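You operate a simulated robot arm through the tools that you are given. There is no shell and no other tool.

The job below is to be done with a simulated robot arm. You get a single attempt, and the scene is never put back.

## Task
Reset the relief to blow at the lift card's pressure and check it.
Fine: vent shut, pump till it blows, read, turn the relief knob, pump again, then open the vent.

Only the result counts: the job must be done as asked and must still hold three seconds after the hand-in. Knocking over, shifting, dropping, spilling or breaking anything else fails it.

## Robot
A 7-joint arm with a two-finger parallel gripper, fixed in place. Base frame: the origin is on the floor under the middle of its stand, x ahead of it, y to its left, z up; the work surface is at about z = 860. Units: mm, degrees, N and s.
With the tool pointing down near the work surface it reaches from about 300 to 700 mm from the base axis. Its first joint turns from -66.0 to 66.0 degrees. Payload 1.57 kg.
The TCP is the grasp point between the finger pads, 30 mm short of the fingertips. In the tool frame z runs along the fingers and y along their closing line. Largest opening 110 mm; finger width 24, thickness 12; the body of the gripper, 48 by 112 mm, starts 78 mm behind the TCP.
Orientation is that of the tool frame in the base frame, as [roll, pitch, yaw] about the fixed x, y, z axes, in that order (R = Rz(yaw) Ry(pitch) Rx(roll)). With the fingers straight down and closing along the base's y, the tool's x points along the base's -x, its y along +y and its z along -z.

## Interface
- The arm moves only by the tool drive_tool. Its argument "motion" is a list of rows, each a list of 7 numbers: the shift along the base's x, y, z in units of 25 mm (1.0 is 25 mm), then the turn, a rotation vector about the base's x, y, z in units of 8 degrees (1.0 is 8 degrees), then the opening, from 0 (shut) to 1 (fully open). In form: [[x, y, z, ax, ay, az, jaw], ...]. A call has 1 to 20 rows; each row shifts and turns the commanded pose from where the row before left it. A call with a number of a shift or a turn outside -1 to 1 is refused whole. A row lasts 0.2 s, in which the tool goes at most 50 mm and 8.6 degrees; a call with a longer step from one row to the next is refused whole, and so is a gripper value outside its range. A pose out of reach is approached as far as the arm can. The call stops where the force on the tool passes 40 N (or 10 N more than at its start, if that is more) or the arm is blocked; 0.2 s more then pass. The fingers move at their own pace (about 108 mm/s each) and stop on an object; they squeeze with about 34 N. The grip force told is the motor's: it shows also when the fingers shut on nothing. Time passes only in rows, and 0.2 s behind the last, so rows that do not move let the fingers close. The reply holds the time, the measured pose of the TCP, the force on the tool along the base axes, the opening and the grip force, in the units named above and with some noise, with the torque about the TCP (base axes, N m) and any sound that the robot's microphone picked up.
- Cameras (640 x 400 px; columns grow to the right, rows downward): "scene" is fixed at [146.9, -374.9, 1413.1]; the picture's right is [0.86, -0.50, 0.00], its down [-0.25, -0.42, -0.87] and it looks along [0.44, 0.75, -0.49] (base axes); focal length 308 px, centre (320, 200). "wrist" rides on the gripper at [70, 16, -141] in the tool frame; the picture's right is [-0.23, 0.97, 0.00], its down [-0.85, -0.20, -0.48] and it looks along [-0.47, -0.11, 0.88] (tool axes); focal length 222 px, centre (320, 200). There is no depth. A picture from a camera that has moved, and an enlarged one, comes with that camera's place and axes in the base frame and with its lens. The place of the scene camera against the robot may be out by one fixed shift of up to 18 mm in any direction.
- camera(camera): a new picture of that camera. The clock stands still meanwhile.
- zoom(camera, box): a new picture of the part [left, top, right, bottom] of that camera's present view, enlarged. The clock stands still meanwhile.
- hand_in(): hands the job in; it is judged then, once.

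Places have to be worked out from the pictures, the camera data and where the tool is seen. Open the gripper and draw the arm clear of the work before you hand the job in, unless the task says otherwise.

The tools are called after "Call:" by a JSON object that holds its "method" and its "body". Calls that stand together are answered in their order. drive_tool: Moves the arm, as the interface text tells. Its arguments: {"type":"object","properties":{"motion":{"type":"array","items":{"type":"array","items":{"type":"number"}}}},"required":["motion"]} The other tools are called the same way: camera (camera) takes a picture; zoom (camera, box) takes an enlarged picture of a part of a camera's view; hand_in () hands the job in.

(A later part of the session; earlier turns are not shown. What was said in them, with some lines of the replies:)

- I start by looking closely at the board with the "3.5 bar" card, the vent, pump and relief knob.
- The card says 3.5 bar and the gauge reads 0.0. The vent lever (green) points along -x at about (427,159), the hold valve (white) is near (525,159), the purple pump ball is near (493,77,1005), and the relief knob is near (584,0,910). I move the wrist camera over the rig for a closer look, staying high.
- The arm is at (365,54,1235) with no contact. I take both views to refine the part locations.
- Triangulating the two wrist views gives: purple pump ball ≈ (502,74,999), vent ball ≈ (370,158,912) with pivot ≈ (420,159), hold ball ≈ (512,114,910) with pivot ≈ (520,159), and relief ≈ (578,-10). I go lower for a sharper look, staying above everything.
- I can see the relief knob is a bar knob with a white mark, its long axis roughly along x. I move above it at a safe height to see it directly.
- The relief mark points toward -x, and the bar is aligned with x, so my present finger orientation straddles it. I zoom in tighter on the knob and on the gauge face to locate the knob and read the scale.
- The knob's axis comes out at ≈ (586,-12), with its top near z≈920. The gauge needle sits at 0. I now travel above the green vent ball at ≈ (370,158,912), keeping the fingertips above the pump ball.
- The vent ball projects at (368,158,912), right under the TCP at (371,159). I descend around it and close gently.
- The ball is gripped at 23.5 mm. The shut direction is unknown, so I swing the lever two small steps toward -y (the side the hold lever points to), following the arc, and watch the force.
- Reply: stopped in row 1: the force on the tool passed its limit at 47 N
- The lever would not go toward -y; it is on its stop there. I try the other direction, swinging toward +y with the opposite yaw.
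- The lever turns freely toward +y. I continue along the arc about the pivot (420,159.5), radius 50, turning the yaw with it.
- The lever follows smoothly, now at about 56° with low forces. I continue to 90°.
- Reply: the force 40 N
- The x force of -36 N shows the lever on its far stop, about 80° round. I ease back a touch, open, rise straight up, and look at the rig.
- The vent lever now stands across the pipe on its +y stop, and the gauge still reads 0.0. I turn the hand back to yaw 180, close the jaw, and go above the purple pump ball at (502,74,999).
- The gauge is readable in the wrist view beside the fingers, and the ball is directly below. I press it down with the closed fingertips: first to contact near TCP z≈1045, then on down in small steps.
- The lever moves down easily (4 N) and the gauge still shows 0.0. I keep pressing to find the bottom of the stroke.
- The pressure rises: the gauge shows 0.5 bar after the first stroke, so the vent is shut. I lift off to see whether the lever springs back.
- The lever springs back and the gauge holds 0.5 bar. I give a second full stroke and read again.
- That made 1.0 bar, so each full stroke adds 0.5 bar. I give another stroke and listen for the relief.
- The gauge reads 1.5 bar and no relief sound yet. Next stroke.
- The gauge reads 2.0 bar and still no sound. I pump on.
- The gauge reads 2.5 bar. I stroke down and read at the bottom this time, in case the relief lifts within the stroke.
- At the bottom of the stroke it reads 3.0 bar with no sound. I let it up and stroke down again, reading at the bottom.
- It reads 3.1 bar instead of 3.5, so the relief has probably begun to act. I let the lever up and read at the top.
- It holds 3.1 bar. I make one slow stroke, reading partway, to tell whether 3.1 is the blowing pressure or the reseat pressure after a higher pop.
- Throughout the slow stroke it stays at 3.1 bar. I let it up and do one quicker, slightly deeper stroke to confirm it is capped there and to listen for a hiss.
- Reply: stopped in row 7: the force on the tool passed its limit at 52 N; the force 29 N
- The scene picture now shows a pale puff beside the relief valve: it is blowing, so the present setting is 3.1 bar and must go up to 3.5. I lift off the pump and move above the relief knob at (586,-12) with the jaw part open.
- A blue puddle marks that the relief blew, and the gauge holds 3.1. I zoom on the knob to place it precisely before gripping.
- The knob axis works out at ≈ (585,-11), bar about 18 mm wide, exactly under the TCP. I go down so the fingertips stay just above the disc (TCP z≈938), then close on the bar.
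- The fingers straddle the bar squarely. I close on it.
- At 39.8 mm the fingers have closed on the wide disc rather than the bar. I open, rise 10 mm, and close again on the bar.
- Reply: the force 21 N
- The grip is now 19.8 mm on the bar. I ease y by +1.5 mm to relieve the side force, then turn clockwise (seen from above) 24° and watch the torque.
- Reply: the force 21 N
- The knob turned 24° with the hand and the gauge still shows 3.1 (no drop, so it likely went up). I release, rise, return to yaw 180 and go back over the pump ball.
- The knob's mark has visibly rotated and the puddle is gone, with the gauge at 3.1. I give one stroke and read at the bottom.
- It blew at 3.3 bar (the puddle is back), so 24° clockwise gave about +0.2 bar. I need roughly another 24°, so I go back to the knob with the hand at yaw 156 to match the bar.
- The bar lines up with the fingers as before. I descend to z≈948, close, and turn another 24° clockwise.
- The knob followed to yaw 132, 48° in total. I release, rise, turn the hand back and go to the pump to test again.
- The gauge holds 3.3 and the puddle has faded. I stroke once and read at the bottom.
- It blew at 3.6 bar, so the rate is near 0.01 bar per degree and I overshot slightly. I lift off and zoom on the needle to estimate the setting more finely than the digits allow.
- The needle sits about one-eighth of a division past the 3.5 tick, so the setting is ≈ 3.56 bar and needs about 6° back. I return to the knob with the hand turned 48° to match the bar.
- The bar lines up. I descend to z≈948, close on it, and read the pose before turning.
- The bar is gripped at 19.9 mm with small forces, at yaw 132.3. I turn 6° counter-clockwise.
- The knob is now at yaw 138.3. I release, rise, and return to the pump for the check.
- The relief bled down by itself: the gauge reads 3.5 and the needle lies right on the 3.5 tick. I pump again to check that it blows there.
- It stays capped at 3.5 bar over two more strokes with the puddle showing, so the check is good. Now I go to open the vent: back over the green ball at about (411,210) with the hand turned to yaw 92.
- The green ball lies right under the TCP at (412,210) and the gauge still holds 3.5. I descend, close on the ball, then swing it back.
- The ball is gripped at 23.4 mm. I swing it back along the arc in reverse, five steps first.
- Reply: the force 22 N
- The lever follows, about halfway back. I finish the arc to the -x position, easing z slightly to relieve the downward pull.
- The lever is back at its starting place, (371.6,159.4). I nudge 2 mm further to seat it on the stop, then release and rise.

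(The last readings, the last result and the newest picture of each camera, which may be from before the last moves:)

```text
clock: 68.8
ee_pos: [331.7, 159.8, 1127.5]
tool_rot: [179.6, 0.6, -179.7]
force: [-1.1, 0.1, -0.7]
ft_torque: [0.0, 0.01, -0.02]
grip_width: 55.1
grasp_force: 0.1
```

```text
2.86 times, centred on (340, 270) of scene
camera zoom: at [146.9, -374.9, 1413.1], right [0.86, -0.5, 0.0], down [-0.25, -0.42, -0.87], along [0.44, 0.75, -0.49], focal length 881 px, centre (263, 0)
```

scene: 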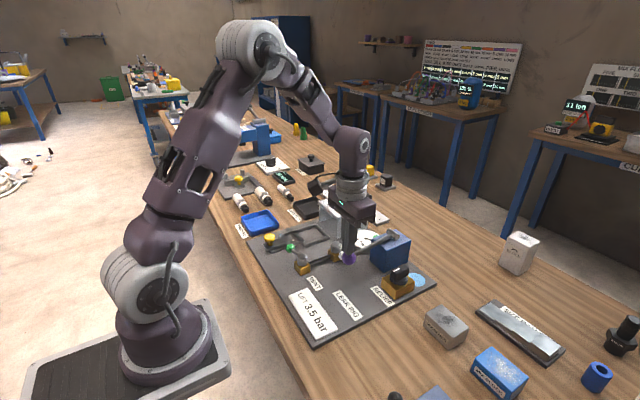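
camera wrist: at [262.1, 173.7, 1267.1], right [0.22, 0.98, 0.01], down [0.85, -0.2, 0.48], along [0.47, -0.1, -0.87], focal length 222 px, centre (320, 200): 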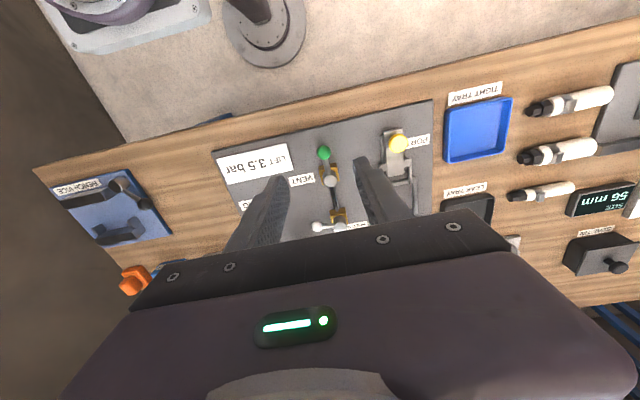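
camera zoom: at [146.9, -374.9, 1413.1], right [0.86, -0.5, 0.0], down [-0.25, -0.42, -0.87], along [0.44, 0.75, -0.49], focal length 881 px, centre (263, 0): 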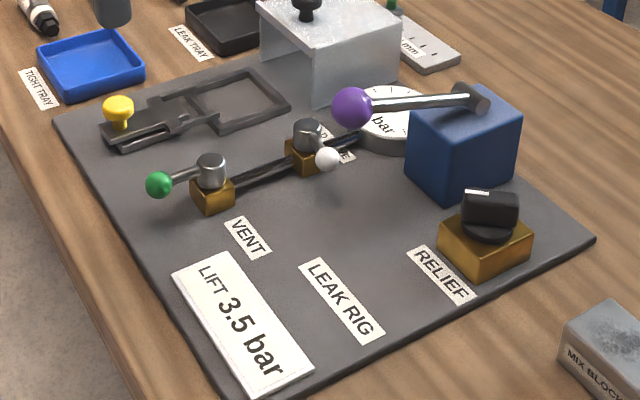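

The vent lever is back in its open position and everything else looks undisturbed. I draw up and back to the start area and check that the gauge has fallen to zero.

Call:
{"method": "drive_tool", "body": {"motion": [[0, -0.5, 0.8, 0, 0, 0, 1], [0.2, -0.8, 0.8, 0, 0, 0, 1], [0.2, -0.8, 0.8, 0, 0, 0, 1], [0.3, -0.8, 0.8, 0, 0, 0, 1], [0.3, -0.8, 0.8, 0, 0, 0, 1], [0.3, -0.5, 0.5, 0, 0, 0, 1]]}}

Call:
{"method": "camera", "body": {"camera": "wrist"}}

Call:
{"method": "zoom", "body": {"camera": "wrist", "box": [220, 100, 420, 240]}}

Call:
{"method": "camera", "body": {"camera": "scene"}}

```text
clock: 70.2
ee_pos: [365.7, 54.5, 1240.1]
tool_rot: [179.5, 0.4, -179.7]
force: [-0.2, -0.9, -0.7]
ft_torque: [0.04, 0.0, 0.01]
grip_width: 110.0
grasp_force: 0.1
```

```text
taken
camera wrist: at [295.4, 68.1, 1379.2], right [0.22, 0.98, 0.01], down [0.85, -0.2, 0.48], along [0.47, -0.1, -0.87], focal length 222 px, centre (320, 200)
```

wrist: 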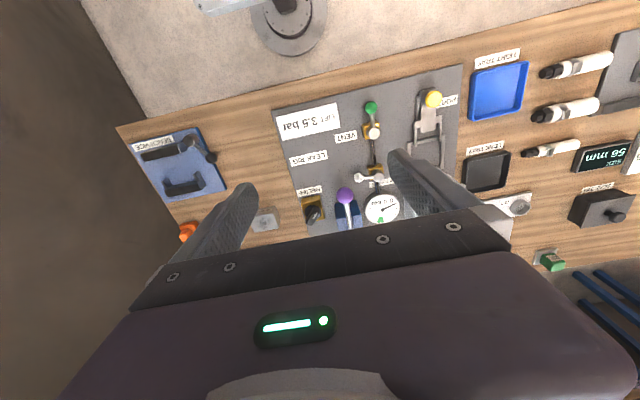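

```text
2.86 times, centred on (320, 170) of wrist
camera zoom: at [295.4, 68.1, 1379.2], right [0.22, 0.98, 0.01], down [0.85, -0.2, 0.48], along [0.47, -0.1, -0.87], focal length 635 px, centre (320, 286)
```

zoom: 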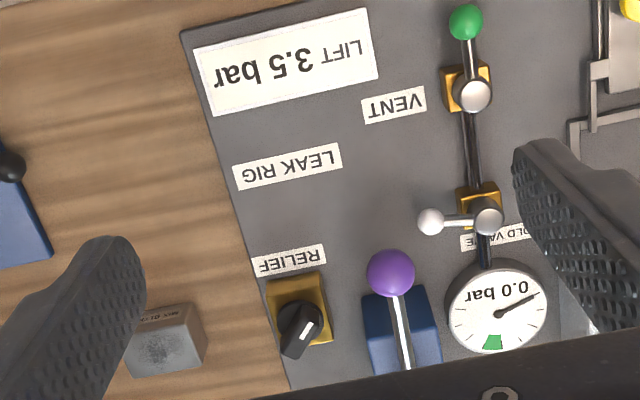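

```text
taken
```

scene: 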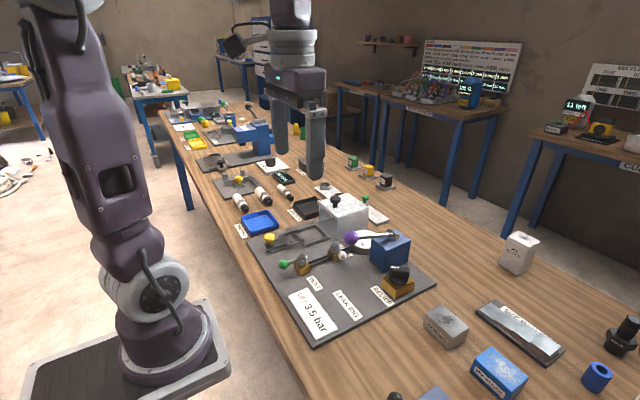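

The gauge is at 0.0 bar with the vent open. The relief was checked blowing at 3.5 bar, the gripper is open and clear, and nothing else has moved. I hand the job in.

Call:
{"method": "hand_in", "body": {}}

```text
The job is handed in.
```

The relief now blows at 3.5 bar, the pressure on the lift card. I checked it by pumping again after the final setting.

- **As found:** with the vent shut, it blew at 3.1 bar.
- **Adjustment:** I turned the relief knob clockwise about 48° in two steps, giving 3.3 and then 3.6 bar. I then turned it back about 6°, and the gauge settled at 3.5 with the needle on the 3.5 tick.
- **Check:** two more full pump strokes stayed capped at 3.5 bar, with the relief's puddle still showing.
- **Finish:** I opened the vent again and the gauge fell to 0.0 bar. The gripper is open and clear of the rig, and nothing else looked moved in the last pictures. I left the hold valve as it was.

The job is handed in; no verdict has come back.
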